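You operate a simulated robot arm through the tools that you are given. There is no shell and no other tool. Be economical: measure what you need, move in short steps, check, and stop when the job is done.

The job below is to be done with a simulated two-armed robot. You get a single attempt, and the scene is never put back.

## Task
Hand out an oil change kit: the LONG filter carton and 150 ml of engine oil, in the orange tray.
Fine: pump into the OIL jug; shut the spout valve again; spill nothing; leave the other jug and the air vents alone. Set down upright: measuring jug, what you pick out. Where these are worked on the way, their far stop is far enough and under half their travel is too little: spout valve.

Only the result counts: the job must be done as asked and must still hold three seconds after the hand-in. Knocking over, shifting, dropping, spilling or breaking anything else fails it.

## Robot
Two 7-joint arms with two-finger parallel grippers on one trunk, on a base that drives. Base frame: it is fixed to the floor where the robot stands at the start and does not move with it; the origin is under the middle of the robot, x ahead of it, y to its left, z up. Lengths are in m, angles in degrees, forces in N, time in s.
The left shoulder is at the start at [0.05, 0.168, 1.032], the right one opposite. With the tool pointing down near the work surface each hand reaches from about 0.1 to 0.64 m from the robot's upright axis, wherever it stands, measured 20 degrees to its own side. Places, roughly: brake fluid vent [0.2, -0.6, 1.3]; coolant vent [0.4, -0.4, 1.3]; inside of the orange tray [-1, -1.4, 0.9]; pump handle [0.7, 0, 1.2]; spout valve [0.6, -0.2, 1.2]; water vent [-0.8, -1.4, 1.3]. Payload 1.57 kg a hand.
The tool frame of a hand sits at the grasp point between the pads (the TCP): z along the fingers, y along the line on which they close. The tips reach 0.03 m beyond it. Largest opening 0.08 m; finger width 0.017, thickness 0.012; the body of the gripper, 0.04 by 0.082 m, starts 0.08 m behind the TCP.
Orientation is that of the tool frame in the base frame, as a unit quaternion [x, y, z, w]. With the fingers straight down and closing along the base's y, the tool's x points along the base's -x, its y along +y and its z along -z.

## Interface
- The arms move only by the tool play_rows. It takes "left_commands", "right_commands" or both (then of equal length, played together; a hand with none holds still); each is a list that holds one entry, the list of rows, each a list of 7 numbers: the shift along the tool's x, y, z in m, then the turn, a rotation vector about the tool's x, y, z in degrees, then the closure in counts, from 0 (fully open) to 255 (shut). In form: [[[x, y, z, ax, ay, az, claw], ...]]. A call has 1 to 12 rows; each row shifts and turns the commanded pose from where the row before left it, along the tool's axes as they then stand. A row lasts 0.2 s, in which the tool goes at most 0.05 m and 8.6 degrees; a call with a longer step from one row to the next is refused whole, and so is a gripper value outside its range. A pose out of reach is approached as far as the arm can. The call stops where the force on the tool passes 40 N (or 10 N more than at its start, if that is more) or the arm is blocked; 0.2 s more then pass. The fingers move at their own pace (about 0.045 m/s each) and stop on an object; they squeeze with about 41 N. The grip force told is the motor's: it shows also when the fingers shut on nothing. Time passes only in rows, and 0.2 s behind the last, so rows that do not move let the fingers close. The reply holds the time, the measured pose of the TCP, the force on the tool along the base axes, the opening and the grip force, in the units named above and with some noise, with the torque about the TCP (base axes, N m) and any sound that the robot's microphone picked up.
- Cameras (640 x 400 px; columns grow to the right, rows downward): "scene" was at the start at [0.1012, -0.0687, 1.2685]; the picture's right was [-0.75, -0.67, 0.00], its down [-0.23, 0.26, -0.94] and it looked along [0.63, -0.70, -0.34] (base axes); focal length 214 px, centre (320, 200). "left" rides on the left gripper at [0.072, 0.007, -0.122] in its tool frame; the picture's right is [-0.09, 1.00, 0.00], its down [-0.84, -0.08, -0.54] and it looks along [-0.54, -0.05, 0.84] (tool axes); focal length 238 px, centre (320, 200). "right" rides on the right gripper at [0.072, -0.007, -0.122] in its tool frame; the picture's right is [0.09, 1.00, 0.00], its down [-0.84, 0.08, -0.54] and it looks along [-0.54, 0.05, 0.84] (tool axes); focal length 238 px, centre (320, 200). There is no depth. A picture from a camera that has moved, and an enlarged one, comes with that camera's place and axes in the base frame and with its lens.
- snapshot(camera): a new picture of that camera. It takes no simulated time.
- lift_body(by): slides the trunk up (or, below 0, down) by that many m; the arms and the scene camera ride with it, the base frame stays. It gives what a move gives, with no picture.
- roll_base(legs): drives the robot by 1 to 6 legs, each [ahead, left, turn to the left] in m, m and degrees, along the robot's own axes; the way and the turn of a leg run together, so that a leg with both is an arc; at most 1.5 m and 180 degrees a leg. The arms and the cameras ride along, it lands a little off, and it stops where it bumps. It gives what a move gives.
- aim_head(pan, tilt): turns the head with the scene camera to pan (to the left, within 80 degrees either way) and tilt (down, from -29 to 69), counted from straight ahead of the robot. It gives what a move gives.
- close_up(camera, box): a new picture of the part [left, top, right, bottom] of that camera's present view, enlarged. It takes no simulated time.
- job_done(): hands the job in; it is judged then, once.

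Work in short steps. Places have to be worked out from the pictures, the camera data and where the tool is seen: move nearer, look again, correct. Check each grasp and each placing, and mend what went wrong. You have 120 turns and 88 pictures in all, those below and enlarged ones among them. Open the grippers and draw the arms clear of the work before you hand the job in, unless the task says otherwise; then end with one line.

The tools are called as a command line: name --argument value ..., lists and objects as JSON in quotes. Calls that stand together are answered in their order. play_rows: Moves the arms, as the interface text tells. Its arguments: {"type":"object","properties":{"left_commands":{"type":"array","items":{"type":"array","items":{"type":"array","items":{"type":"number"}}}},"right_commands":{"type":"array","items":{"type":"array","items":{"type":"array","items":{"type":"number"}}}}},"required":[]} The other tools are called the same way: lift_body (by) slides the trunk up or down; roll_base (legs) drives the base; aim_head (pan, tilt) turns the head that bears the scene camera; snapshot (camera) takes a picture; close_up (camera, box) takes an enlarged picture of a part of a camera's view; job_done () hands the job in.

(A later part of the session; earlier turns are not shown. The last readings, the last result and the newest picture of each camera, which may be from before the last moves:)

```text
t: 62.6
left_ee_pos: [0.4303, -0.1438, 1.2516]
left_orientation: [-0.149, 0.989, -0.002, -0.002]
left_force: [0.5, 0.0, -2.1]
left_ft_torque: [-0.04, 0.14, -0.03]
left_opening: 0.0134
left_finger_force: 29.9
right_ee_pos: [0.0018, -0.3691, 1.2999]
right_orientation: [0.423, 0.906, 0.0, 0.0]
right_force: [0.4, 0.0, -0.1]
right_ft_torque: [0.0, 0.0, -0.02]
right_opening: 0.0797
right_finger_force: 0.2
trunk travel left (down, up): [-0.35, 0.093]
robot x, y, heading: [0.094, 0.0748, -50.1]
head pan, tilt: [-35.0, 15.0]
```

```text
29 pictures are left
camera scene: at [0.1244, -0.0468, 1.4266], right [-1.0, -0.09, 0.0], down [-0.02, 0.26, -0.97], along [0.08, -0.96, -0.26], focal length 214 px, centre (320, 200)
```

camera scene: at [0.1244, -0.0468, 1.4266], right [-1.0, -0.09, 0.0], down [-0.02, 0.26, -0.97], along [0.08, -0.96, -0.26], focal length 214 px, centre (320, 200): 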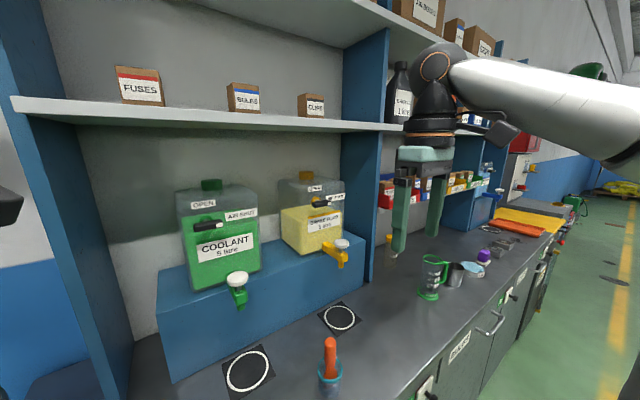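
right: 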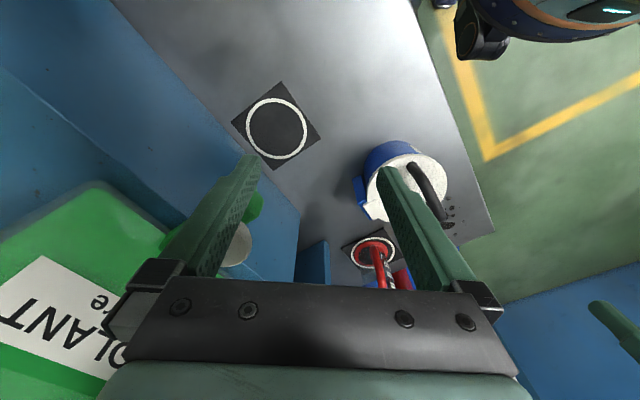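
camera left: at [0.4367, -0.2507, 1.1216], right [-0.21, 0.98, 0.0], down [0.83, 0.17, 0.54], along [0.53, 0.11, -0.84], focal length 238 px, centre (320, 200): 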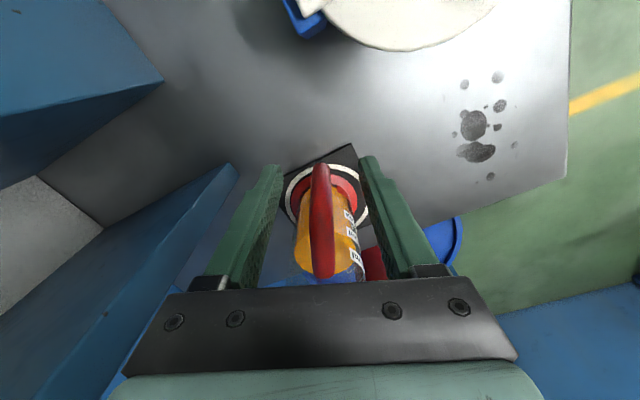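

The FILTERS bin is at about l≈-0.75 (along counter), front ≈0.62 ahead. Strafe right 0.74 m to face it, and look.

roll_base --legs '[[0, -0.37, 0], [0, -0.37, 0]]'

aim_head --pan -15 --tilt 15

snapshot --camera "scene"

```text
t: 66.9
left_ee_pos: [-0.1345, -0.6166, 1.2512]
left_orientation: [-0.15, 0.989, -0.002, -0.003]
left_force: [-0.1, -0.4, -2.0]
left_ft_torque: [-0.04, 0.11, 0.04]
left_opening: 0.0132
left_finger_force: 29.8
right_ee_pos: [-0.5617, -0.8429, 1.3008]
right_orientation: [0.421, 0.907, 0.0, 0.0]
right_force: [0.6, -0.4, -0.6]
right_ft_torque: [0.03, 0.01, -0.02]
right_opening: 0.0798
right_finger_force: 0.0
trunk travel left (down, up): [-0.35, 0.093]
robot x, y, heading: [-0.4766, -0.3968, -50.0]
head pan, tilt: [-35.0, 15.0]
```

```text
t: 67.7
left_ee_pos: [-0.1344, -0.6162, 1.2515]
left_orientation: [-0.15, 0.989, -0.002, -0.003]
left_force: [0.1, -0.2, -2.7]
left_ft_torque: [0.02, 0.12, -0.01]
left_opening: 0.0132
left_finger_force: 30.2
right_ee_pos: [-0.5617, -0.8434, 1.3005]
right_orientation: [0.422, 0.907, 0.001, 0.0]
right_force: [-0.1, 0.6, 0.3]
right_ft_torque: [0.01, 0.0, 0.0]
right_opening: 0.08
right_finger_force: 0.0
trunk travel left (down, up): [-0.35, 0.093]
robot x, y, heading: [-0.4726, -0.3966, -49.8]
head pan, tilt: [-15.0, 15.0]
```

```text
28 pictures are left
camera scene: at [-0.4083, -0.5114, 1.4267], right [-0.91, -0.42, 0.0], down [-0.11, 0.23, -0.97], along [0.41, -0.88, -0.26], focal length 214 px, centre (320, 200)
```

scene: 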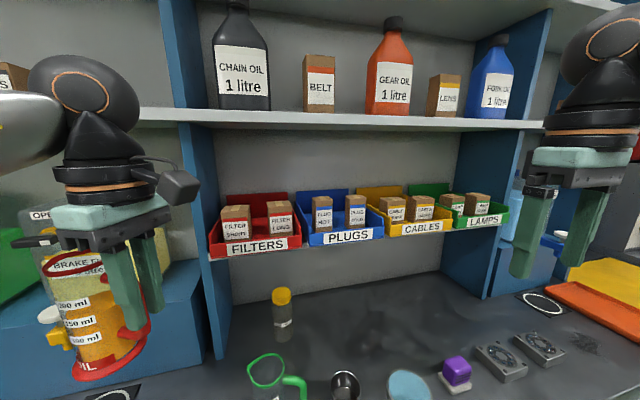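

Good view. Zoom on the filters bin, and on the jug to check level and posture.

close_up --camera "scene" --box '[196, 180, 308, 250]'

close_up --camera "scene" --box '[20, 240, 180, 390]'

```text
5.71 times, centred on (252, 215) of scene
camera zoom: at [-0.4083, -0.5114, 1.4267], right [-0.91, -0.42, 0.0], down [-0.11, 0.23, -0.97], along [0.41, -0.88, -0.26], focal length 1226 px, centre (709, 114)
```

zoom: 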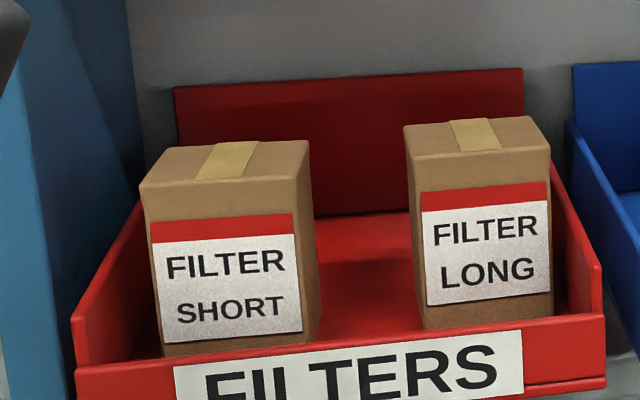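

```text
2.67 times, centred on (100, 315) of scene
camera zoom: at [-0.4083, -0.5114, 1.4267], right [-0.91, -0.42, 0.0], down [-0.11, 0.23, -0.97], along [0.41, -0.88, -0.26], focal length 572 px, centre (907, -107)
```

zoom: 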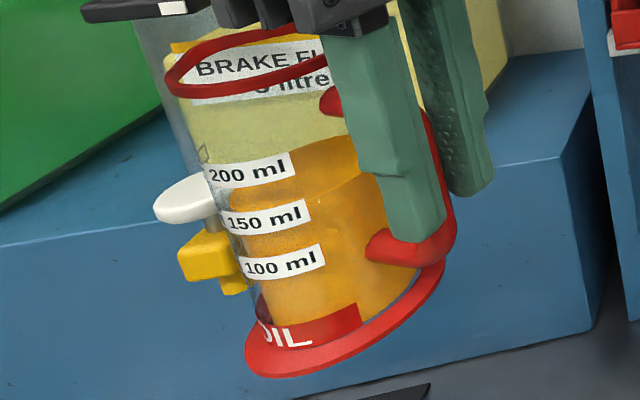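

LONG carton: front centre ≈(-0.128,-0.898), top z≈1.284, ~57 mm wide; its top 35 mm stands free above the bin walls, so I grasp it horizontally from the front. First shift the robot 0.13 m left for arm separation, then advance and pitch the right hand level.

roll_base --legs '[[0, 0.13, 0]]'

play_rows --right_commands '[[[-0.04, 0, 0, 0, 0, 0, 0], [-0.04, 0, 0, 0, 0, 0, 0], [-0.03, 0, 0, 0, 0, 0, 0], [0, 0.03, 0, 0, 0, 0, 0]]]'

play_rows --right_commands '[[[0, 0, 0, 0, -8, 0, 0], [0, 0, 0, 0, -8, 0, 0], [0, 0, 0, 0, -8, 0, 0], [0, 0, 0, 0, -8, 0, 0], [0, 0, 0, 0, -8, 0, 0], [0, 0, 0, 0, -8, 0, 0], [0, 0, 0, 0, -8, 0, 0], [0, 0, 0, 0, -8, 0, 0], [0, 0, 0, 0, -8, 0, 0], [0, 0, 0, 0, -8, 0, 0], [0, 0, 0, 0, -8, 0, 0]]]'

snapshot --camera "scene"

```text
t: 69.0
left_ee_pos: [-0.0335, -0.5321, 1.2507]
left_orientation: [-0.149, 0.989, -0.002, -0.003]
left_force: [-0.8, 1.2, -2.6]
left_ft_torque: [-0.01, 0.17, -0.01]
left_opening: 0.0132
left_finger_force: 29.5
right_ee_pos: [-0.4622, -0.7598, 1.3005]
right_orientation: [0.422, 0.907, 0.0, 0.001]
right_force: [0.7, 0.5, 0.0]
right_ft_torque: [-0.02, 0.02, -0.01]
right_opening: 0.08
right_finger_force: 0.0
trunk travel left (down, up): [-0.35, 0.093]
robot x, y, heading: [-0.3718, -0.3105, -50.1]
head pan, tilt: [-15.0, 15.0]
```

```text
t: 70.0
left_ee_pos: [-0.0339, -0.5328, 1.2519]
left_orientation: [-0.15, 0.989, 0.0, -0.003]
left_force: [0.4, 0.2, -2.4]
left_ft_torque: [-0.02, 0.13, 0.01]
left_opening: 0.0133
left_finger_force: 29.9
right_ee_pos: [-0.3696, -0.8247, 1.3006]
right_orientation: [0.423, 0.906, 0.0, 0.001]
right_force: [-0.1, 0.3, -0.3]
right_ft_torque: [0.0, -0.02, 0.02]
right_opening: 0.0799
right_finger_force: 0.0
trunk travel left (down, up): [-0.35, 0.093]
robot x, y, heading: [-0.3711, -0.3151, -50.1]
head pan, tilt: [-15.0, 15.0]
```

```text
t: 72.4
left_ee_pos: [-0.0353, -0.5327, 1.251]
left_orientation: [-0.15, 0.989, -0.001, -0.004]
left_force: [0.3, -0.1, -3.0]
left_ft_torque: [-0.05, 0.12, 0.01]
left_opening: 0.0132
left_finger_force: 29.6
right_ee_pos: [-0.3684, -0.8348, 1.3074]
right_orientation: [0.304, 0.651, -0.294, 0.63]
right_force: [0.4, 0.1, 0.0]
right_ft_torque: [0.01, 0.03, 0.01]
right_opening: 0.08
right_finger_force: 0.0
right hand out of reach, approached as far as the arm can: row 11
trunk travel left (down, up): [-0.35, 0.093]
robot x, y, heading: [-0.3761, -0.3147, -50.2]
head pan, tilt: [-15.0, 15.0]
```

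```text
25 pictures are left
camera scene: at [-0.3098, -0.4288, 1.4267], right [-0.91, -0.42, 0.0], down [-0.11, 0.23, -0.97], along [0.41, -0.88, -0.26], focal length 214 px, centre (320, 200)
```

scene: 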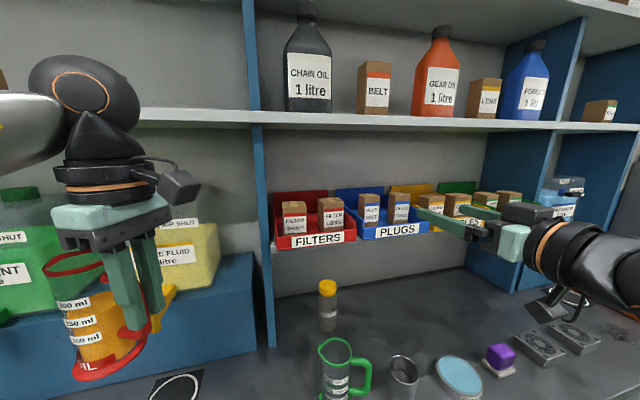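

Refined carton front ≈(-0.115,-0.915,z 1.21–1.284). Bring the right hand in front of it, 5 cm short.

play_rows --right_commands '[[[0.008, 0.036, 0, 0, 0, 0, 0], [0.008, 0.036, 0.02, 0, 0, 0, 0], [0.008, 0.036, 0.04, 0, 0, 0, 0], [0.008, 0.035, 0.04, 0, 0, 0, 0], [0.004, 0, 0.03, 0, 0, 0, 0]]]'

snapshot --camera "right"

close_up --camera "scene" --box '[260, 160, 420, 260]'

```text
refused: row 3 steps farther than a row can; nothing moved
```

```text
24 pictures are left
camera right: at [-0.4538, -0.7434, 1.2387], right [0.76, 0.64, -0.09], down [-0.27, 0.44, 0.85], along [0.59, -0.62, 0.51], focal length 238 px, centre (320, 200)
```

right: 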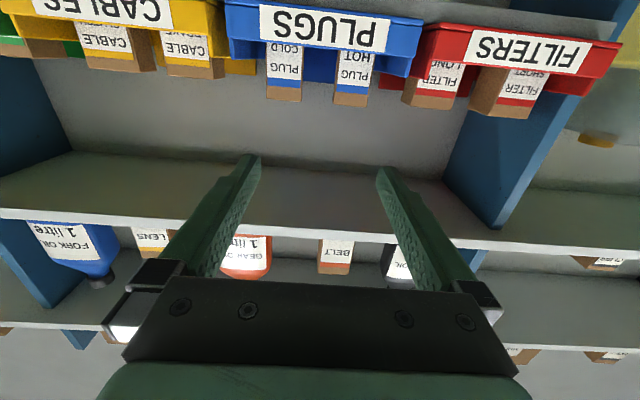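

```text
4.00 times, centred on (340, 210) of scene
camera zoom: at [-0.3098, -0.4288, 1.4267], right [-0.91, -0.42, 0.0], down [-0.11, 0.23, -0.97], along [0.41, -0.88, -0.26], focal length 858 px, centre (240, 160)
```

zoom: 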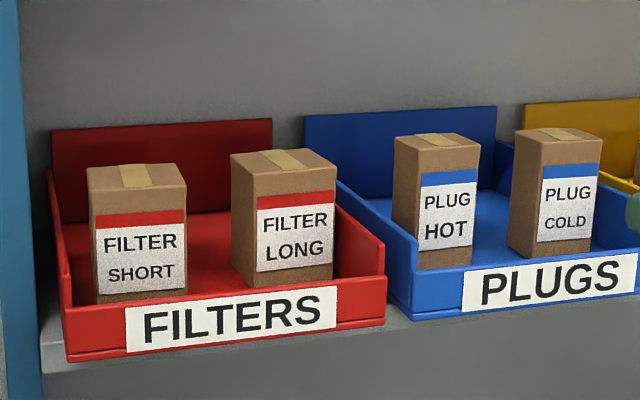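

Step was too long; triangulation with the right camera gives carton front at (-0.125,-0.897). Move to the pre-grasp point in shorter rows.

play_rows --right_commands '[[[0.007, 0.0293, 0.0274, 0, 0, 0, 0], [0.007, 0.0293, 0.0274, 0, 0, 0, 0], [0.007, 0.0293, 0.0274, 0, 0, 0, 0], [0.007, 0.0293, 0.0274, 0, 0, 0, 0], [0.007, 0.0293, 0.0274, 0, 0, 0, 0]]]'

close_up --camera "scene" --box '[260, 140, 440, 260]'

snapshot --camera "right"

```text
t: 73.6
left_ee_pos: [-0.0343, -0.533, 1.2516]
left_orientation: [-0.15, 0.989, -0.002, -0.004]
left_force: [0.2, 0.6, -1.6]
left_ft_torque: [-0.03, 0.13, -0.03]
left_opening: 0.0132
left_finger_force: 30.2
right_ee_pos: [-0.167, -0.8441, 1.2668]
right_orientation: [0.304, 0.652, -0.293, 0.629]
right_force: [0.5, 0.4, 0.2]
right_ft_torque: [-0.02, 0.0, 0.0]
right_opening: 0.0795
right_finger_force: 0.1
trunk travel left (down, up): [-0.35, 0.093]
robot x, y, heading: [-0.3714, -0.3166, -50.3]
head pan, tilt: [-15.0, 15.0]
```

```text
3.33 times, centred on (350, 200) of scene
camera zoom: at [-0.3089, -0.4286, 1.4266], right [-0.91, -0.42, 0.0], down [-0.11, 0.23, -0.97], along [0.41, -0.88, -0.26], focal length 715 px, centre (220, 200)
```

zoom: 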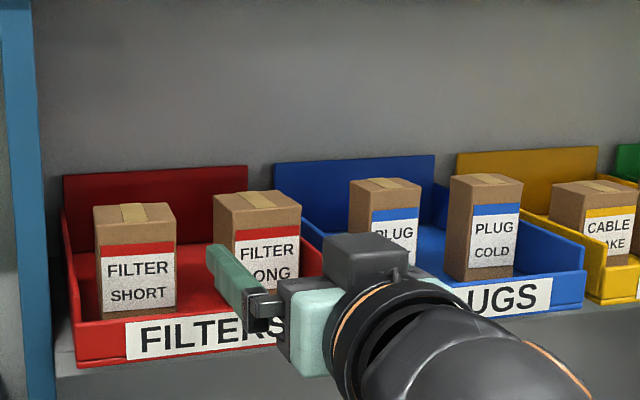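

```text
21 pictures are left
camera right: at [-0.2525, -0.7529, 1.1982], right [0.76, 0.64, -0.09], down [-0.27, 0.44, 0.86], along [0.59, -0.63, 0.51], focal length 238 px, centre (320, 200)
```

right: 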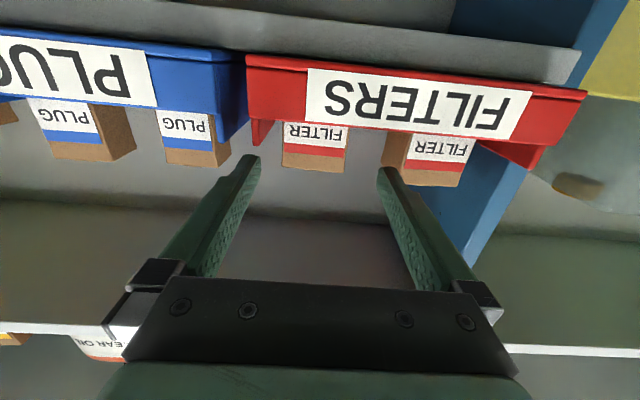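

Carton is centred between the fingers. Nudge and advance 9 cm so the pads flank its upper part, then close.

play_rows --right_commands '[[[-0.004, -0.004, 0.03, 0, 0, 0, 0], [-0.001, 0, 0.03, 0, 0, 0, 0], [-0.001, 0, 0.028, 0, 0, 0, 0]]]'

close_up --camera "scene" --box '[260, 140, 440, 260]'

```text
t: 74.4
left_ee_pos: [-0.0355, -0.5341, 1.2513]
left_orientation: [-0.149, 0.989, -0.001, -0.004]
left_force: [0.4, 0.0, -2.0]
left_ft_torque: [-0.01, 0.09, -0.01]
left_opening: 0.0132
left_finger_force: 29.8
right_ee_pos: [-0.1143, -0.9144, 1.2705]
right_orientation: [0.303, 0.652, -0.293, 0.63]
right_force: [0.0, 0.4, -0.5]
right_ft_torque: [0.02, 0.01, -0.01]
right_opening: 0.08
right_finger_force: 0.0
trunk travel left (down, up): [-0.35, 0.093]
robot x, y, heading: [-0.3778, -0.3105, -50.0]
head pan, tilt: [-15.0, 15.0]
```

```text
3.33 times, centred on (350, 200) of scene
camera zoom: at [-0.3093, -0.4288, 1.4266], right [-0.91, -0.42, 0.0], down [-0.11, 0.23, -0.97], along [0.41, -0.88, -0.26], focal length 715 px, centre (220, 200)
```

zoom: 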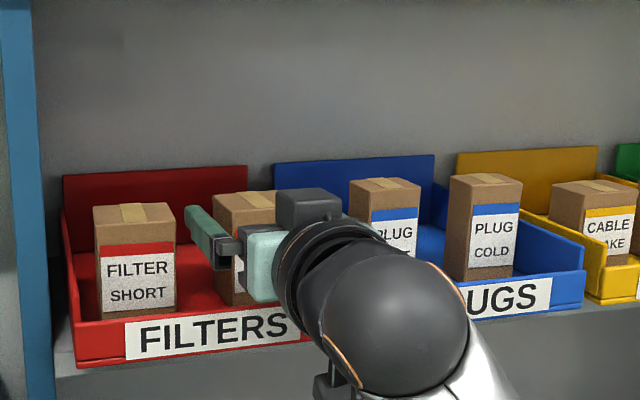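

Fingers flank the carton. Close and take a small test lift.

play_rows --right_commands '[[[0, 0, 0, 0, 0, 0, 255], [0, 0, 0, 0, 0, 0, 255], [0, 0, 0, 0, 0, 0, 255], [0, 0, 0, 0, 0, 0, 255], [-0.015, 0, 0, 0, 0, 0, 255], [-0.02, 0, 0, 0, 0, 0, 255]]]'

close_up --camera "scene" --box '[260, 140, 440, 260]'

```text
t: 75.8
left_ee_pos: [-0.0343, -0.5339, 1.2512]
left_orientation: [-0.149, 0.989, -0.002, -0.003]
left_force: [-0.2, 0.0, -2.2]
left_ft_torque: [0.02, 0.14, -0.03]
left_opening: 0.0135
left_finger_force: 29.8
right_ee_pos: [-0.1134, -0.9156, 1.3039]
right_orientation: [0.304, 0.653, -0.293, 0.628]
right_force: [-0.3, -0.2, -1.9]
right_ft_torque: [-0.01, 0.03, 0.04]
right_opening: 0.0555
right_finger_force: 40.8
trunk travel left (down, up): [-0.35, 0.093]
robot x, y, heading: [-0.3743, -0.315, -50.0]
head pan, tilt: [-15.0, 15.0]
```

```text
3.33 times, centred on (350, 200) of scene
camera zoom: at [-0.3096, -0.4287, 1.4266], right [-0.91, -0.42, 0.0], down [-0.11, 0.23, -0.97], along [0.41, -0.88, -0.26], focal length 715 px, centre (220, 200)
```

zoom: 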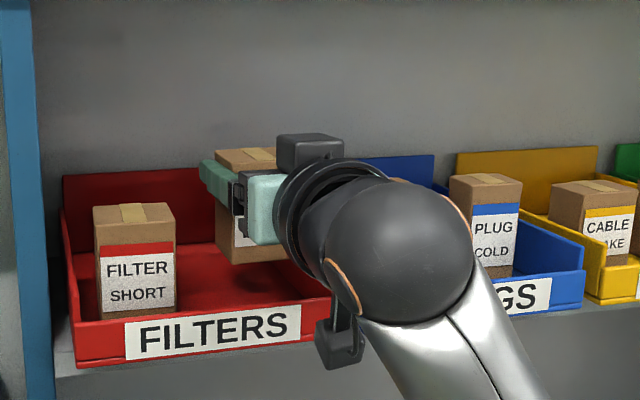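

Carton is held (56 mm, ~2 N). Lift 3 cm more and pull it straight out of the bin.

play_rows --right_commands '[[[-0.015, 0, 0, 0, 0, 0, 255], [-0.015, 0, 0, 0, 0, 0, 255], [0, 0, -0.03, 0, 0, 0, 255], [0, 0, -0.035, 0, 0, 0, 255], [0, 0, -0.035, 0, 0, 0, 255], [0, 0, -0.035, 0, 0, 0, 255], [0, 0, -0.035, 0, 0, 0, 255], [0, -0.03, -0.02, 0, 0, 0, 255], [0, -0.03, 0, 0, 0, 0, 255]]]'

snapshot --camera "scene"

```text
t: 77.8
left_ee_pos: [-0.0343, -0.5345, 1.2509]
left_orientation: [-0.149, 0.989, -0.002, -0.004]
left_force: [0.2, 0.3, -2.2]
left_ft_torque: [0.0, 0.13, 0.01]
left_opening: 0.013
left_finger_force: 30.0
right_ee_pos: [-0.2824, -0.8101, 1.3416]
right_orientation: [0.304, 0.652, -0.293, 0.63]
right_force: [-0.2, 0.4, -1.5]
right_ft_torque: [0.03, 0.02, -0.05]
right_opening: 0.0557
right_finger_force: 41.4
trunk travel left (down, up): [-0.35, 0.093]
robot x, y, heading: [-0.3745, -0.3122, -50.0]
head pan, tilt: [-15.0, 15.0]
```

```text
18 pictures are left
camera scene: at [-0.3097, -0.4289, 1.4266], right [-0.91, -0.42, 0.0], down [-0.11, 0.23, -0.97], along [0.41, -0.88, -0.26], focal length 214 px, centre (320, 200)
```

scene: 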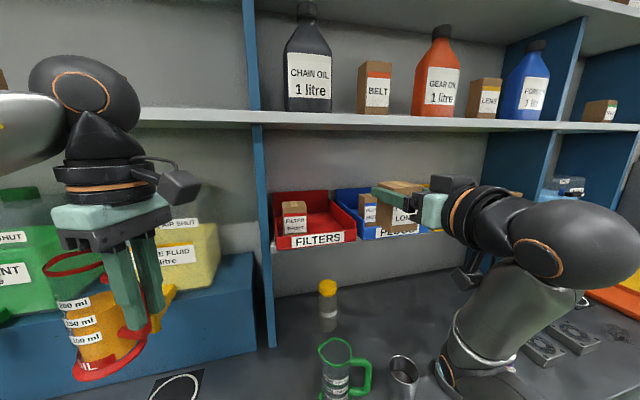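

Both items in hand. Strafe right half the way and look ahead at the tray region.

roll_base --legs '[[0, -0.5, 0]]'

aim_head --pan -40 --tilt 35

snapshot --camera "scene"

```text
t: 80.7
left_ee_pos: [-0.4171, -0.8555, 1.2532]
left_orientation: [-0.15, 0.989, -0.002, -0.003]
left_force: [-0.6, 0.2, -2.2]
left_ft_torque: [-0.05, 0.09, 0.03]
left_opening: 0.0133
left_finger_force: 29.8
right_ee_pos: [-0.6656, -1.13, 1.3418]
right_orientation: [0.304, 0.652, -0.293, 0.63]
right_force: [0.0, 0.0, -2.1]
right_ft_torque: [0.0, -0.04, -0.02]
right_opening: 0.0556
right_finger_force: 41.4
trunk travel left (down, up): [-0.35, 0.093]
robot x, y, heading: [-0.7563, -0.6341, -49.9]
head pan, tilt: [-15.0, 15.0]
```

```text
t: 81.6
left_ee_pos: [-0.4179, -0.854, 1.2521]
left_orientation: [-0.149, 0.989, -0.001, -0.003]
left_force: [0.1, 0.1, -3.3]
left_ft_torque: [-0.03, 0.13, 0.01]
left_opening: 0.013
left_finger_force: 29.7
right_ee_pos: [-0.6659, -1.1312, 1.3424]
right_orientation: [0.304, 0.652, -0.293, 0.63]
right_force: [0.3, 0.0, -2.8]
right_ft_torque: [-0.01, 0.04, -0.04]
right_opening: 0.0555
right_finger_force: 41.2
trunk travel left (down, up): [-0.35, 0.093]
robot x, y, heading: [-0.7574, -0.6309, -50.0]
head pan, tilt: [-40.0, 35.0]
```

```text
17 pictures are left
camera scene: at [-0.7317, -0.753, 1.3947], right [-1.0, 0.0, 0.0], down [0.0, 0.57, -0.82], along [0.0, -0.82, -0.57], focal length 214 px, centre (320, 200)
```

scene: 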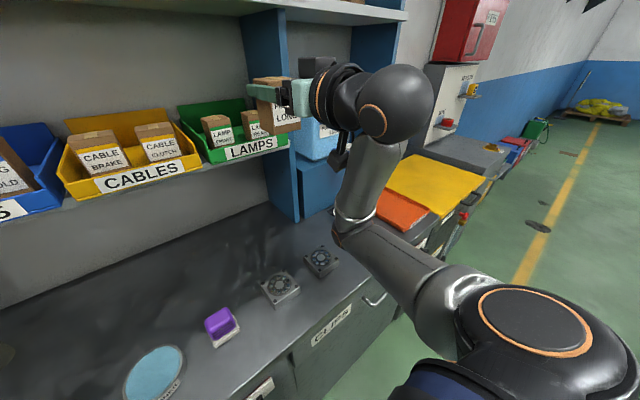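

Path is clear. Continue 0.6 m right until the tray is in front.

roll_base --legs '[[0, -0.6, 0]]'

aim_head --pan 0 --tilt 45

snapshot --camera "scene"

```text
t: 85.0
left_ee_pos: [-0.881, -1.2431, 1.2516]
left_orientation: [-0.148, 0.989, -0.001, -0.003]
left_force: [0.4, 0.0, -1.8]
left_ft_torque: [-0.04, 0.13, 0.02]
left_opening: 0.0132
left_finger_force: 29.7
right_ee_pos: [-1.1283, -1.5178, 1.3419]
right_orientation: [0.304, 0.652, -0.293, 0.63]
right_force: [-0.6, 0.2, -1.5]
right_ft_torque: [0.01, -0.01, 0.03]
right_opening: 0.0556
right_finger_force: 41.2
trunk travel left (down, up): [-0.35, 0.093]
robot x, y, heading: [-1.219, -1.0256, -49.8]
head pan, tilt: [-40.0, 35.0]
```

```text
t: 86.1
left_ee_pos: [-0.88, -1.2431, 1.2521]
left_orientation: [-0.149, 0.989, -0.001, -0.004]
left_force: [0.1, 0.0, -2.3]
left_ft_torque: [-0.01, 0.09, 0.03]
left_opening: 0.0129
left_finger_force: 29.0
right_ee_pos: [-1.1275, -1.5186, 1.3423]
right_orientation: [0.304, 0.651, -0.294, 0.63]
right_force: [0.0, 0.1, -1.5]
right_ft_torque: [0.02, 0.02, 0.0]
right_opening: 0.0558
right_finger_force: 40.6
trunk travel left (down, up): [-0.35, 0.093]
robot x, y, heading: [-1.2209, -1.0199, -50.1]
head pan, tilt: [0.0, 45.0]
```

```text
16 pictures are left
camera scene: at [-1.1423, -1.1148, 1.3798], right [-0.77, -0.64, 0.0], down [-0.45, 0.54, -0.71], along [0.45, -0.54, -0.71], focal length 214 px, centre (320, 200)
```

scene: 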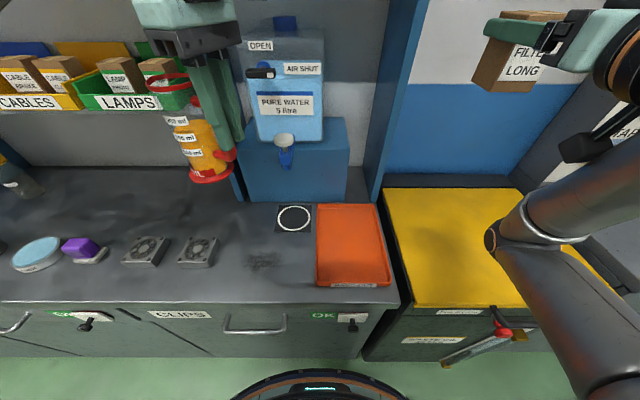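

Tray spans a≈0.33–0.57, l≈-1.58…-1.76 (counter frame). Plan: jug in the rear half with the left hand, carton in the front half with the right. Shift 0.15 m right first for arm room.

roll_base --legs '[[0, -0.15, 0]]'

snapshot --camera "left"

```text
t: 87.5
left_ee_pos: [-0.9966, -1.3405, 1.2511]
left_orientation: [-0.149, 0.989, -0.001, -0.003]
left_force: [-0.9, 0.4, -2.9]
left_ft_torque: [-0.04, 0.11, -0.01]
left_opening: 0.013
left_finger_force: 30.2
right_ee_pos: [-1.2441, -1.6154, 1.3408]
right_orientation: [0.305, 0.652, -0.293, 0.629]
right_force: [0.0, -1.2, -1.3]
right_ft_torque: [-0.03, 0.0, 0.0]
right_opening: 0.0556
right_finger_force: 41.0
trunk travel left (down, up): [-0.35, 0.093]
robot x, y, heading: [-1.3323, -1.1208, -50.0]
head pan, tilt: [0.0, 45.0]
```

```text
15 pictures are left
camera left: at [-1.0659, -1.3535, 1.3735], right [-0.21, 0.98, 0.0], down [0.83, 0.17, 0.54], along [0.53, 0.11, -0.84], focal length 238 px, centre (320, 200)
```

left: 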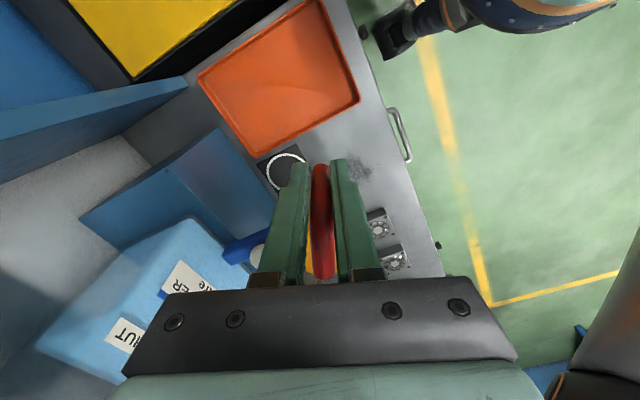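

Tray position confirmed (centre ≈(-1.0,-1.41)). Move the jug over the tray's rear half, right first then forward, and lower partway.

play_rows --left_commands '[[[0.0237, -0.0099, 0, 0, 0, 0, 255], [0.0237, -0.0099, 0, 0, 0, 0, 255], [0.0237, -0.0099, 0, 0, 0, 0, 255], [-0.0103, -0.0246, 0, 0, 0, 0, 255], [-0.0103, -0.0246, 0, 0, 0, 0, 255], [-0.0103, -0.0246, 0.01, 0, 0, 0, 255], [0, 0, 0.03, 0, 0, 0, 255], [0, 0, 0.04, 0, 0, 0, 255], [0, 0, 0.04, 0, 0, 0, 255], [0, 0, 0.03, 0, 0, 0, 255]]]'

aim_head --pan 15 --tilt 45

snapshot --camera "scene"

```text
t: 89.7
left_ee_pos: [-1.0037, -1.4516, 1.1019]
left_orientation: [-0.15, 0.989, -0.001, -0.004]
left_force: [0.2, 0.4, -1.7]
left_ft_torque: [-0.02, 0.11, 0.0]
left_opening: 0.0129
left_finger_force: 29.6
right_ee_pos: [-1.2433, -1.6147, 1.3419]
right_orientation: [0.304, 0.652, -0.293, 0.629]
right_force: [-0.5, -1.0, -1.4]
right_ft_torque: [-0.01, 0.01, -0.01]
right_opening: 0.0556
right_finger_force: 41.4
trunk travel left (down, up): [-0.35, 0.093]
robot x, y, heading: [-1.3376, -1.1198, -50.1]
head pan, tilt: [0.0, 45.0]
```

```text
t: 90.5
left_ee_pos: [-1.0045, -1.452, 1.1024]
left_orientation: [-0.149, 0.989, -0.001, -0.004]
left_force: [0.4, -0.5, -3.1]
left_ft_torque: [-0.06, 0.11, -0.01]
left_opening: 0.0129
left_finger_force: 29.7
right_ee_pos: [-1.2444, -1.6143, 1.3421]
right_orientation: [0.303, 0.652, -0.293, 0.63]
right_force: [0.4, 0.6, -2.0]
right_ft_torque: [0.02, -0.03, 0.0]
right_opening: 0.0554
right_finger_force: 40.6
trunk travel left (down, up): [-0.35, 0.093]
robot x, y, heading: [-1.3333, -1.1199, -50.0]
head pan, tilt: [15.0, 45.0]
```

```text
14 pictures are left
camera scene: at [-1.2437, -1.1962, 1.3798], right [-0.58, -0.82, 0.0], down [-0.58, 0.41, -0.71], along [0.58, -0.41, -0.71], focal length 214 px, centre (320, 200)
```

scene: 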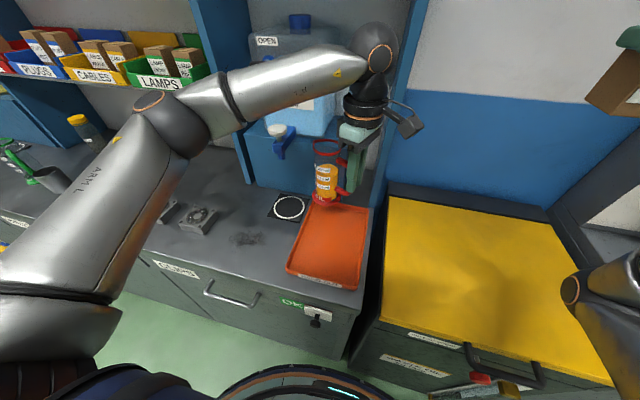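

Jug hangs over the rear of the tray. Lower to just above the floor.

play_rows --left_commands '[[[0, 0, 0.03, 0, 0, 0, 255], [0, 0, 0.03, 0, 0, 0, 255], [0, 0, 0.02, 0, 0, 0, 255], [0, 0, 0.008, 0, 0, 0, 255]]]'

close_up --camera "scene" --box '[260, 120, 420, 300]'

```text
t: 91.5
left_ee_pos: [-1.0048, -1.451, 1.0141]
left_orientation: [-0.149, 0.989, 0.0, -0.003]
left_force: [-0.4, 0.0, -2.5]
left_ft_torque: [-0.04, 0.12, 0.01]
left_opening: 0.0128
left_finger_force: 29.8
right_ee_pos: [-1.244, -1.6143, 1.3415]
right_orientation: [0.305, 0.652, -0.294, 0.629]
right_force: [-0.6, 0.3, -2.3]
right_ft_torque: [0.03, 0.03, -0.03]
right_opening: 0.0556
right_finger_force: 41.2
trunk travel left (down, up): [-0.35, 0.093]
robot x, y, heading: [-1.3382, -1.1192, -50.1]
head pan, tilt: [15.0, 45.0]
```

```text
2.22 times, centred on (340, 210) of scene
camera zoom: at [-1.2437, -1.1962, 1.3798], right [-0.57, -0.82, 0.0], down [-0.58, 0.41, -0.71], along [0.58, -0.41, -0.71], focal length 477 px, centre (276, 178)
```

zoom: 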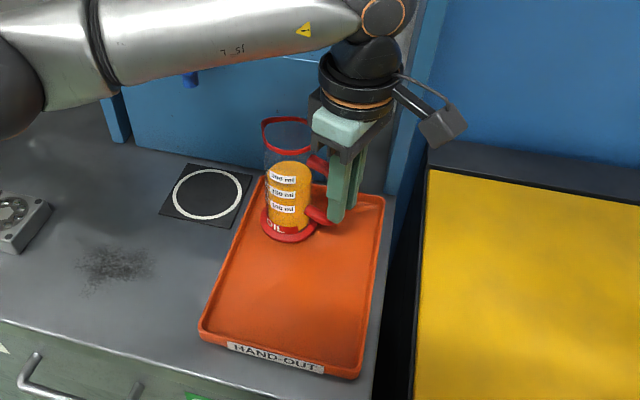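

The jug is a bit near the left rim; shift it 25 mm right and set down gently.

play_rows --left_commands '[[[0.0115, -0.0048, 0, 0, 0, 0, 255], [0.0115, -0.0048, 0, 0, 0, 0, 255], [0, 0, 0.004, 0, 0, 0, 255], [0, 0, 0.003, 0, 0, 0, 255]]]'

play_rows --left_commands '[[[0, 0, 0.003, 0, 0, 0, 255]]]'

```text
t: 92.5
left_ee_pos: [-1.0242, -1.4666, 1.0072]
left_orientation: [-0.148, 0.989, -0.002, -0.004]
left_force: [-1.0, 0.2, -1.2]
left_ft_torque: [-0.01, 0.12, -0.01]
left_opening: 0.0127
left_finger_force: 30.2
right_ee_pos: [-1.2432, -1.615, 1.3413]
right_orientation: [0.305, 0.651, -0.295, 0.629]
right_force: [0.0, -0.1, -2.4]
right_ft_torque: [0.0, 0.01, -0.04]
right_opening: 0.0559
right_finger_force: 41.5
trunk travel left (down, up): [-0.35, 0.093]
robot x, y, heading: [-1.3397, -1.1186, -50.3]
head pan, tilt: [15.0, 45.0]
```

```text
t: 92.9
left_ee_pos: [-1.0252, -1.467, 1.0047]
left_orientation: [-0.149, 0.989, -0.001, -0.004]
left_force: [0.4, 0.5, -1.7]
left_ft_torque: [-0.05, 0.12, 0.01]
left_opening: 0.0129
left_finger_force: 30.0
right_ee_pos: [-1.2443, -1.6145, 1.3421]
right_orientation: [0.304, 0.652, -0.293, 0.63]
right_force: [-0.1, 0.3, -1.8]
right_ft_torque: [-0.02, 0.0, -0.03]
right_opening: 0.0555
right_finger_force: 41.1
trunk travel left (down, up): [-0.35, 0.093]
robot x, y, heading: [-1.3355, -1.1171, -50.1]
head pan, tilt: [15.0, 45.0]
```

No contact yet; lower in 2 mm steps.

play_rows --left_commands '[[[0, 0, 0.002, 0, 0, 0, 255], [0, 0, 0, 0, 0, 0, 255]]]'

play_rows --left_commands '[[[0, 0, 0.002, 0, 0, 0, 255], [0, 0, 0, 0, 0, 0, 255]]]'

```text
t: 93.5
left_ee_pos: [-1.0243, -1.466, 1.0028]
left_orientation: [-0.149, 0.989, -0.001, -0.003]
left_force: [-0.2, -0.1, -1.3]
left_ft_torque: [0.0, -0.01, -0.04]
left_opening: 0.0127
left_finger_force: 29.8
right_ee_pos: [-1.244, -1.6143, 1.343]
right_orientation: [0.304, 0.651, -0.294, 0.63]
right_force: [-0.2, 0.8, -0.8]
right_ft_torque: [0.01, 0.0, 0.03]
right_opening: 0.056
right_finger_force: 40.7
trunk travel left (down, up): [-0.35, 0.093]
robot x, y, heading: [-1.3356, -1.1184, -49.9]
head pan, tilt: [15.0, 45.0]
```

```text
t: 94.1
left_ee_pos: [-1.0266, -1.4679, 1.0017]
left_orientation: [-0.149, 0.989, -0.002, -0.005]
left_force: [-2.0, -1.4, 7.9]
left_ft_torque: [0.3, -0.51, 0.0]
left_opening: 0.0126
left_finger_force: 29.5
right_ee_pos: [-1.2439, -1.615, 1.3406]
right_orientation: [0.305, 0.652, -0.293, 0.63]
right_force: [0.9, 0.1, -1.8]
right_ft_torque: [0.04, -0.02, 0.0]
right_opening: 0.0556
right_finger_force: 40.4
trunk travel left (down, up): [-0.35, 0.093]
robot x, y, heading: [-1.3327, -1.1208, -50.1]
head pan, tilt: [15.0, 45.0]
```

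Contact made (7.9 N up). Ease 1 mm, open gently, and check before rising.

play_rows --left_commands '[[[0, 0, -0.001, 0, 0, 0, 255], [0, 0, 0, 0, 0, 0, 190], [0, 0, 0, 0, 0, 0, 120], [0, 0, 0, 0, 0, 0, 90], [0, 0, 0, 0, 0, 0, 90]]]'

close_up --camera "scene" --box '[260, 120, 420, 300]'

```text
t: 95.3
left_ee_pos: [-1.0249, -1.467, 1.0006]
left_orientation: [-0.15, 0.989, -0.002, -0.004]
left_force: [-0.1, 0.4, -0.5]
left_ft_torque: [-0.01, -0.01, 0.01]
left_opening: 0.0518
left_finger_force: 0.0
right_ee_pos: [-1.244, -1.6144, 1.342]
right_orientation: [0.304, 0.652, -0.294, 0.63]
right_force: [-0.7, -0.1, -2.2]
right_ft_torque: [0.0, 0.0, 0.01]
right_opening: 0.0554
right_finger_force: 41.4
trunk travel left (down, up): [-0.35, 0.093]
robot x, y, heading: [-1.3368, -1.1185, -50.3]
head pan, tilt: [15.0, 45.0]
```

```text
2.22 times, centred on (340, 210) of scene
camera zoom: at [-1.2439, -1.196, 1.3798], right [-0.57, -0.82, 0.0], down [-0.58, 0.41, -0.71], along [0.58, -0.41, -0.71], focal length 477 px, centre (276, 178)
```

zoom: 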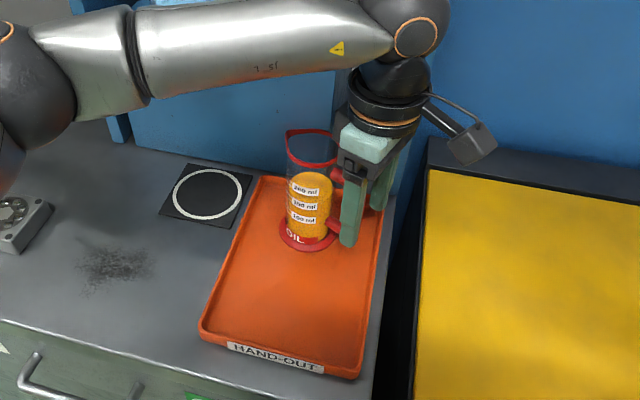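

Jug stands free and upright in the tray. Raise and withdraw the left hand back along its path.

play_rows --left_commands '[[[0, 0, -0.03, 0, 0, 0, 90], [0, 0, -0.035, 0, 0, 0, 90], [0, 0, -0.04, 0, 0, 0, 90], [0, 0, -0.04, 0, 0, 0, 90], [0, 0, -0.04, 0, 0, 0, 90], [0, 0, -0.04, 0, 0, 0, 90], [0, 0, -0.02, 0, 0, 0, 90], [0.0103, 0.0246, 0, 0, 0, 0, 90], [0.0103, 0.0246, 0, 0, 0, 0, 90], [0.0103, 0.0246, 0, 0, 0, 0, 90], [-0.02, 0.03, 0, 0, 0, 0, 90], [-0.03, 0.02, 0, 0, 0, 0, 90]]]'

roll_base --legs '[[-0.12, 0, 0], [0, 0.2, 0]]'

aim_head --pan -10 --tilt 40

snapshot --camera "scene"

```text
t: 97.9
left_ee_pos: [-1.0406, -1.3421, 1.2471]
left_orientation: [-0.149, 0.989, -0.001, -0.004]
left_force: [-0.4, 0.2, 0.2]
left_ft_torque: [0.0, -0.01, 0.01]
left_opening: 0.0519
left_finger_force: 0.0
right_ee_pos: [-1.2444, -1.6136, 1.3417]
right_orientation: [0.303, 0.652, -0.293, 0.63]
right_force: [0.4, 0.1, -1.9]
right_ft_torque: [0.01, 0.02, 0.0]
right_opening: 0.0558
right_finger_force: 40.9
trunk travel left (down, up): [-0.35, 0.093]
robot x, y, heading: [-1.3367, -1.1163, -50.1]
head pan, tilt: [15.0, 45.0]
```

```text
t: 100.3
left_ee_pos: [-0.9657, -1.1231, 1.2457]
left_orientation: [-0.149, 0.989, -0.002, -0.004]
left_force: [-0.1, 1.1, -0.6]
left_ft_torque: [-0.01, 0.0, 0.0]
left_opening: 0.0517
left_finger_force: 0.1
right_ee_pos: [-1.1686, -1.394, 1.3416]
right_orientation: [0.304, 0.652, -0.294, 0.629]
right_force: [-0.2, -0.9, -1.5]
right_ft_torque: [-0.01, 0.03, -0.02]
right_opening: 0.0554
right_finger_force: 40.4
trunk travel left (down, up): [-0.35, 0.093]
robot x, y, heading: [-1.2608, -0.8967, -49.9]
head pan, tilt: [15.0, 45.0]
```

```text
t: 101.2
left_ee_pos: [-0.9669, -1.1231, 1.2457]
left_orientation: [-0.15, 0.989, -0.001, -0.003]
left_force: [-0.1, -0.1, 0.1]
left_ft_torque: [-0.02, 0.01, 0.03]
left_opening: 0.0518
left_finger_force: 0.0
right_ee_pos: [-1.169, -1.3957, 1.3421]
right_orientation: [0.304, 0.652, -0.293, 0.63]
right_force: [1.0, -0.8, -2.0]
right_ft_torque: [0.01, 0.03, -0.01]
right_opening: 0.0558
right_finger_force: 40.3
trunk travel left (down, up): [-0.35, 0.093]
robot x, y, heading: [-1.2588, -0.9017, -49.9]
head pan, tilt: [-10.0, 40.0]
```

```text
11 pictures are left
camera scene: at [-1.1933, -1.0029, 1.3871], right [-0.87, -0.5, 0.0], down [-0.32, 0.56, -0.77], along [0.38, -0.66, -0.64], focal length 214 px, centre (320, 200)
```

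scene: 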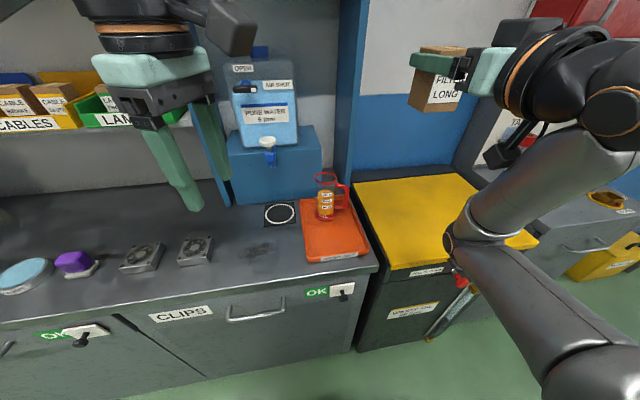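

Zoom on the held carton to measure how far its bottom hangs below the fingers, and check its attitude.

close_up --camera "scene" --box '[390, 20, 550, 140]'

```text
3.33 times, centred on (470, 80) of scene
camera zoom: at [-1.1933, -1.0029, 1.3871], right [-0.87, -0.5, 0.0], down [-0.32, 0.56, -0.77], along [0.38, -0.66, -0.64], focal length 715 px, centre (-180, 600)
```

zoom: 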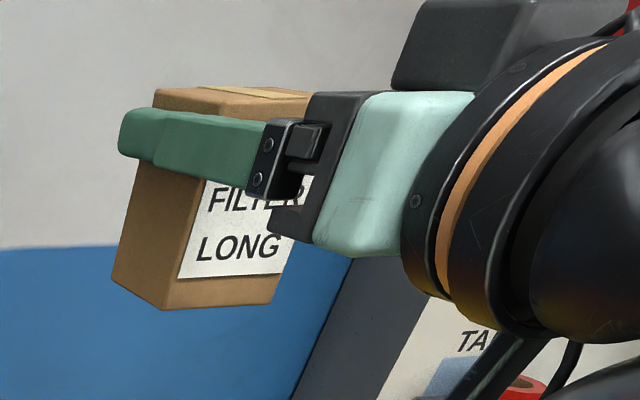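

Carton is upright and its bottom ≈6 cm below the TCP. Move it over the tray's front half (tilting 12° so the wrist camera clears the counter), while the left hand moves out of the way; then descend partway.

play_rows --right_commands '[[[0, 0, 0, 0, 0, 0, 255], [0, 0.014, 0.008, 0, 0, 0, 255], [0, 0.028, 0.017, 0, 0, 0, 255], [0, 0.028, 0.017, 0, 0, 0, 255], [0, 0.028, 0.017, 0, 0, 0, 255], [0, 0.014, 0.009, 0, 0, 0, 255], [0, 0, 0, 0, 6.1, 0, 255], [0, 0, 0, 0, 6.1, 0, 255]]]' --left_commands '[[[-0.0369, 0.0155, 0, 0, 0, 0, 90], [-0.0369, 0.0155, 0, 0, 0, 0, 90], [-0.0369, 0.0155, 0, 0, 0, 0, 90], [0, 0, 0, 0, 0, 0, 90], [0, 0, 0, 0, 0, 0, 90], [0, 0, 0, 0, 0, 0, 90], [0, 0, 0, 0, 0, 0, 90], [0, 0, 0, 0, 0, 0, 90]]]'

play_rows --right_commands '[[[0.029, 0, 0.007, 0, 0, 0, 255], [0.0388, 0, 0.0097, 0, 0, 0, 255], [0.0388, 0, 0.0097, 0, 0, 0, 255], [0.0388, 0, 0.0097, 0, 0, 0, 255], [0.0388, 0, 0.0097, 0, 0, 0, 255], [0.029, 0, 0.007, 0, 0, 0, 255]]]'

snapshot --camera "scene"

```text
t: 103.0
left_ee_pos: [-0.8747, -1.0454, 1.2438]
left_orientation: [-0.149, 0.989, -0.001, -0.005]
left_force: [-0.4, 1.1, 1.2]
left_ft_torque: [0.0, 0.0, -0.01]
left_opening: 0.0522
left_finger_force: 0.2
right_ee_pos: [-1.0395, -1.3746, 1.3384]
right_orientation: [0.333, 0.716, -0.259, 0.556]
right_force: [-0.3, 0.6, -2.5]
right_ft_torque: [0.0, -0.01, -0.01]
right_opening: 0.0554
right_finger_force: 40.9
trunk travel left (down, up): [-0.35, 0.093]
robot x, y, heading: [-1.2623, -0.8996, -50.0]
head pan, tilt: [-10.0, 40.0]
```

```text
t: 104.4
left_ee_pos: [-0.876, -1.0463, 1.246]
left_orientation: [-0.149, 0.989, -0.001, -0.003]
left_force: [1.3, -0.7, -0.9]
left_ft_torque: [0.0, 0.01, 0.0]
left_opening: 0.0517
left_finger_force: 0.0
right_ee_pos: [-1.0399, -1.3743, 1.1202]
right_orientation: [0.333, 0.715, -0.259, 0.557]
right_force: [-0.7, 0.3, -2.3]
right_ft_torque: [0.01, -0.02, 0.01]
right_opening: 0.0557
right_finger_force: 40.7
trunk travel left (down, up): [-0.35, 0.093]
robot x, y, heading: [-1.2628, -0.8985, -49.8]
head pan, tilt: [-10.0, 40.0]
```

```text
9 pictures are left
camera scene: at [-1.1934, -1.0029, 1.3872], right [-0.87, -0.5, 0.0], down [-0.32, 0.56, -0.77], along [0.38, -0.66, -0.64], focal length 214 px, centre (320, 200)
```

scene: 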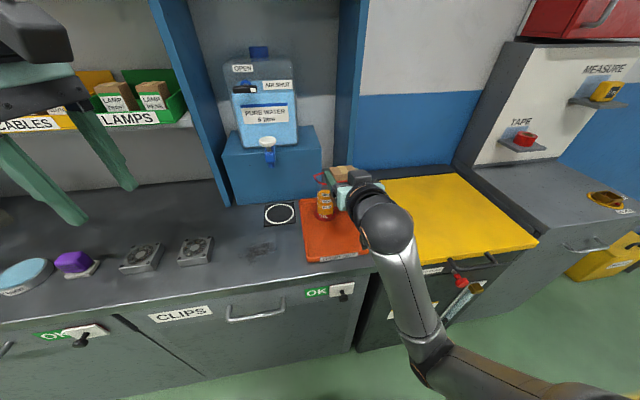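

Position is right over the front half. Descend to just above the tray floor.

play_rows --right_commands '[[[0.0388, 0, 0.0137, 0, 0, 0, 255], [0.0388, 0, 0.0137, 0, 0, 0, 255], [0.0291, 0, 0.0073, 0, 0, 0, 255], [0.0145, 0, 0.0036, 0, 0, 0, 255]]]'

close_up --camera "scene" --box '[270, 150, 430, 270]'

```text
t: 105.4
left_ee_pos: [-0.8752, -1.0454, 1.2459]
left_orientation: [-0.15, 0.989, -0.003, -0.003]
left_force: [0.7, 0.1, -0.1]
left_ft_torque: [0.03, 0.01, 0.01]
left_opening: 0.0517
left_finger_force: 0.0
right_ee_pos: [-1.039, -1.392, 0.9985]
right_orientation: [0.332, 0.71, -0.273, 0.557]
right_force: [-0.2, -0.7, -2.0]
right_ft_torque: [-0.01, -0.03, 0.01]
right_opening: 0.0557
right_finger_force: 40.8
trunk travel left (down, up): [-0.35, 0.093]
robot x, y, heading: [-1.2624, -0.8969, -50.0]
head pan, tilt: [-10.0, 40.0]
```

```text
3.33 times, centred on (350, 210) of scene
camera zoom: at [-1.1933, -1.0029, 1.3871], right [-0.87, -0.5, 0.0], down [-0.32, 0.56, -0.77], along [0.38, -0.66, -0.64], focal length 715 px, centre (220, 167)
```

zoom: 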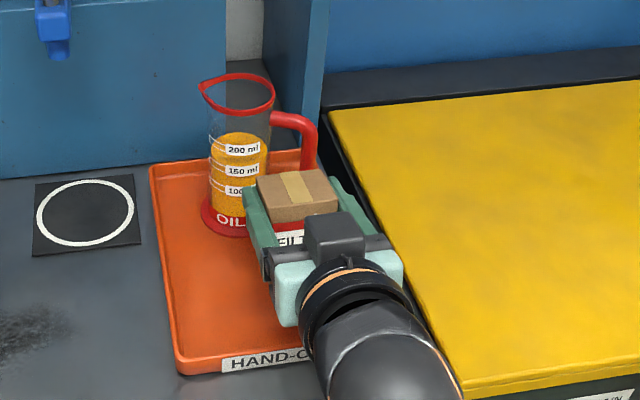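

Still ~3 cm to go; lower gently and watch the force.

play_rows --right_commands '[[[0.0097, 0, 0.0015, 0, 0, 0, 255], [0.0097, 0, 0.0015, 0, 0, 0, 255], [0, 0, 0, 0, 0, 0, 255]]]'

play_rows --right_commands '[[[0.004, 0, 0.001, 0, 0, 0, 255], [0, 0, 0, 0, 0, 0, 255]]]'

```text
t: 106.2
left_ee_pos: [-0.8747, -1.0444, 1.2451]
left_orientation: [-0.15, 0.989, -0.002, -0.003]
left_force: [-0.4, 0.6, 0.4]
left_ft_torque: [0.05, 0.01, -0.01]
left_opening: 0.0519
left_finger_force: 0.0
right_ee_pos: [-1.0419, -1.3909, 0.977]
right_orientation: [0.333, 0.711, -0.275, 0.555]
right_force: [-0.2, 0.6, -1.0]
right_ft_torque: [0.03, 0.0, -0.01]
right_opening: 0.0555
right_finger_force: 41.4
trunk travel left (down, up): [-0.35, 0.093]
robot x, y, heading: [-1.2605, -0.8985, -49.8]
head pan, tilt: [-10.0, 40.0]
```

```text
t: 106.8
left_ee_pos: [-0.8749, -1.0455, 1.2448]
left_orientation: [-0.15, 0.989, -0.001, -0.004]
left_force: [0.2, -0.6, 0.0]
left_ft_torque: [0.01, 0.0, -0.01]
left_opening: 0.0522
left_finger_force: 0.1
right_ee_pos: [-1.0431, -1.3916, 0.9745]
right_orientation: [0.332, 0.71, -0.277, 0.556]
right_force: [1.4, -1.9, 2.8]
right_ft_torque: [-0.08, -0.2, -0.05]
right_opening: 0.0556
right_finger_force: 41.1
trunk travel left (down, up): [-0.35, 0.093]
robot x, y, heading: [-1.2646, -0.8974, -49.9]
head pan, tilt: [-10.0, 40.0]
```

Far bottom edge touches. Pivot 5° toward level about that edge, then open slowly.

play_rows --right_commands '[[[0.0017, 0, -0.0057, 0, -5, 0, 255], [0, 0, 0, 0, 0, 0, 255]]]'

close_up --camera "scene" --box '[270, 150, 430, 270]'

```text
t: 107.6
left_ee_pos: [-0.8748, -1.0442, 1.2454]
left_orientation: [-0.15, 0.989, -0.003, -0.004]
left_force: [0.8, -0.6, -0.2]
left_ft_torque: [-0.04, -0.04, 0.0]
left_opening: 0.0519
left_finger_force: 0.0
right_ee_pos: [-1.0529, -1.4018, 0.9726]
right_orientation: [0.323, 0.683, -0.305, 0.58]
right_force: [-0.2, 1.3, 8.3]
right_ft_torque: [0.12, -0.4, 0.05]
right_opening: 0.0556
right_finger_force: 41.0
trunk travel left (down, up): [-0.35, 0.093]
robot x, y, heading: [-1.2576, -0.9004, -49.7]
head pan, tilt: [-10.0, 40.0]
stopped in row 2 (right hand): the arm was blocked; the commanded pose is now the measured one
```

```text
3.33 times, centred on (350, 210) of scene
camera zoom: at [-1.1935, -1.0018, 1.3875], right [-0.87, -0.5, 0.0], down [-0.32, 0.56, -0.77], along [0.38, -0.66, -0.64], focal length 715 px, centre (220, 167)
```

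zoom: 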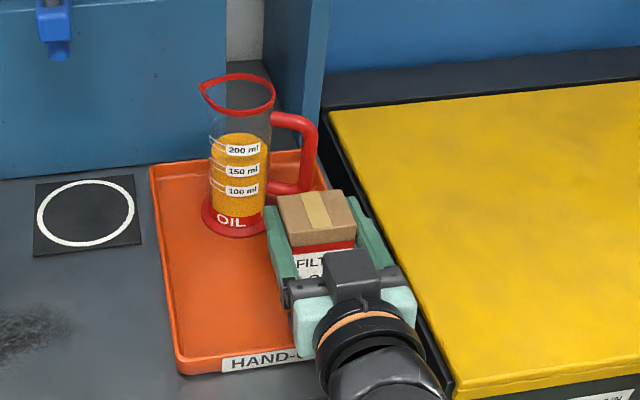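

Tilt is now 8°, carton's edge on the tray floor. Open the fingers to let it settle.

play_rows --right_commands '[[[0, 0, 0, 0, 0, 0, 60], [0, 0, 0, 0, 0, 0, 30], [0, 0, 0, 0, 0, 0, 0], [0, 0, 0, 0, 0, 0, 0]]]'

close_up --camera "scene" --box '[270, 150, 430, 270]'

```text
t: 108.6
left_ee_pos: [-0.8751, -1.0457, 1.2454]
left_orientation: [-0.15, 0.989, -0.002, -0.003]
left_force: [0.1, -0.5, 0.0]
left_ft_torque: [0.04, 0.0, -0.02]
left_opening: 0.0518
left_finger_force: 0.1
right_ee_pos: [-1.0537, -1.4028, 0.9717]
right_orientation: [0.325, 0.683, -0.304, 0.579]
right_force: [0.2, -0.6, 0.9]
right_ft_torque: [-0.01, 0.05, 0.0]
right_opening: 0.08
right_finger_force: 0.0
trunk travel left (down, up): [-0.35, 0.093]
robot x, y, heading: [-1.2616, -0.9025, -50.0]
head pan, tilt: [-10.0, 40.0]
```

```text
3.33 times, centred on (350, 210) of scene
camera zoom: at [-1.1934, -1.0028, 1.3871], right [-0.87, -0.5, 0.0], down [-0.32, 0.56, -0.77], along [0.38, -0.66, -0.64], focal length 715 px, centre (220, 167)
```

zoom: 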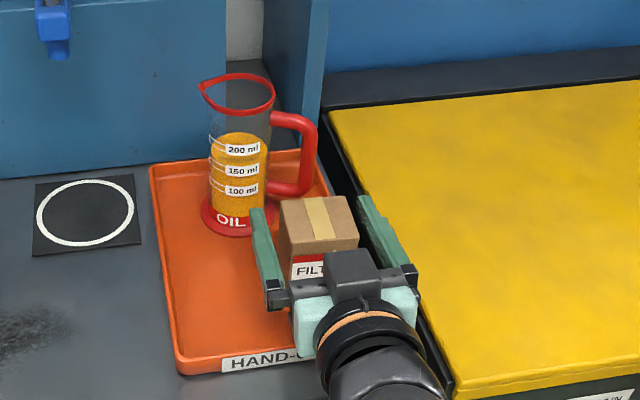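

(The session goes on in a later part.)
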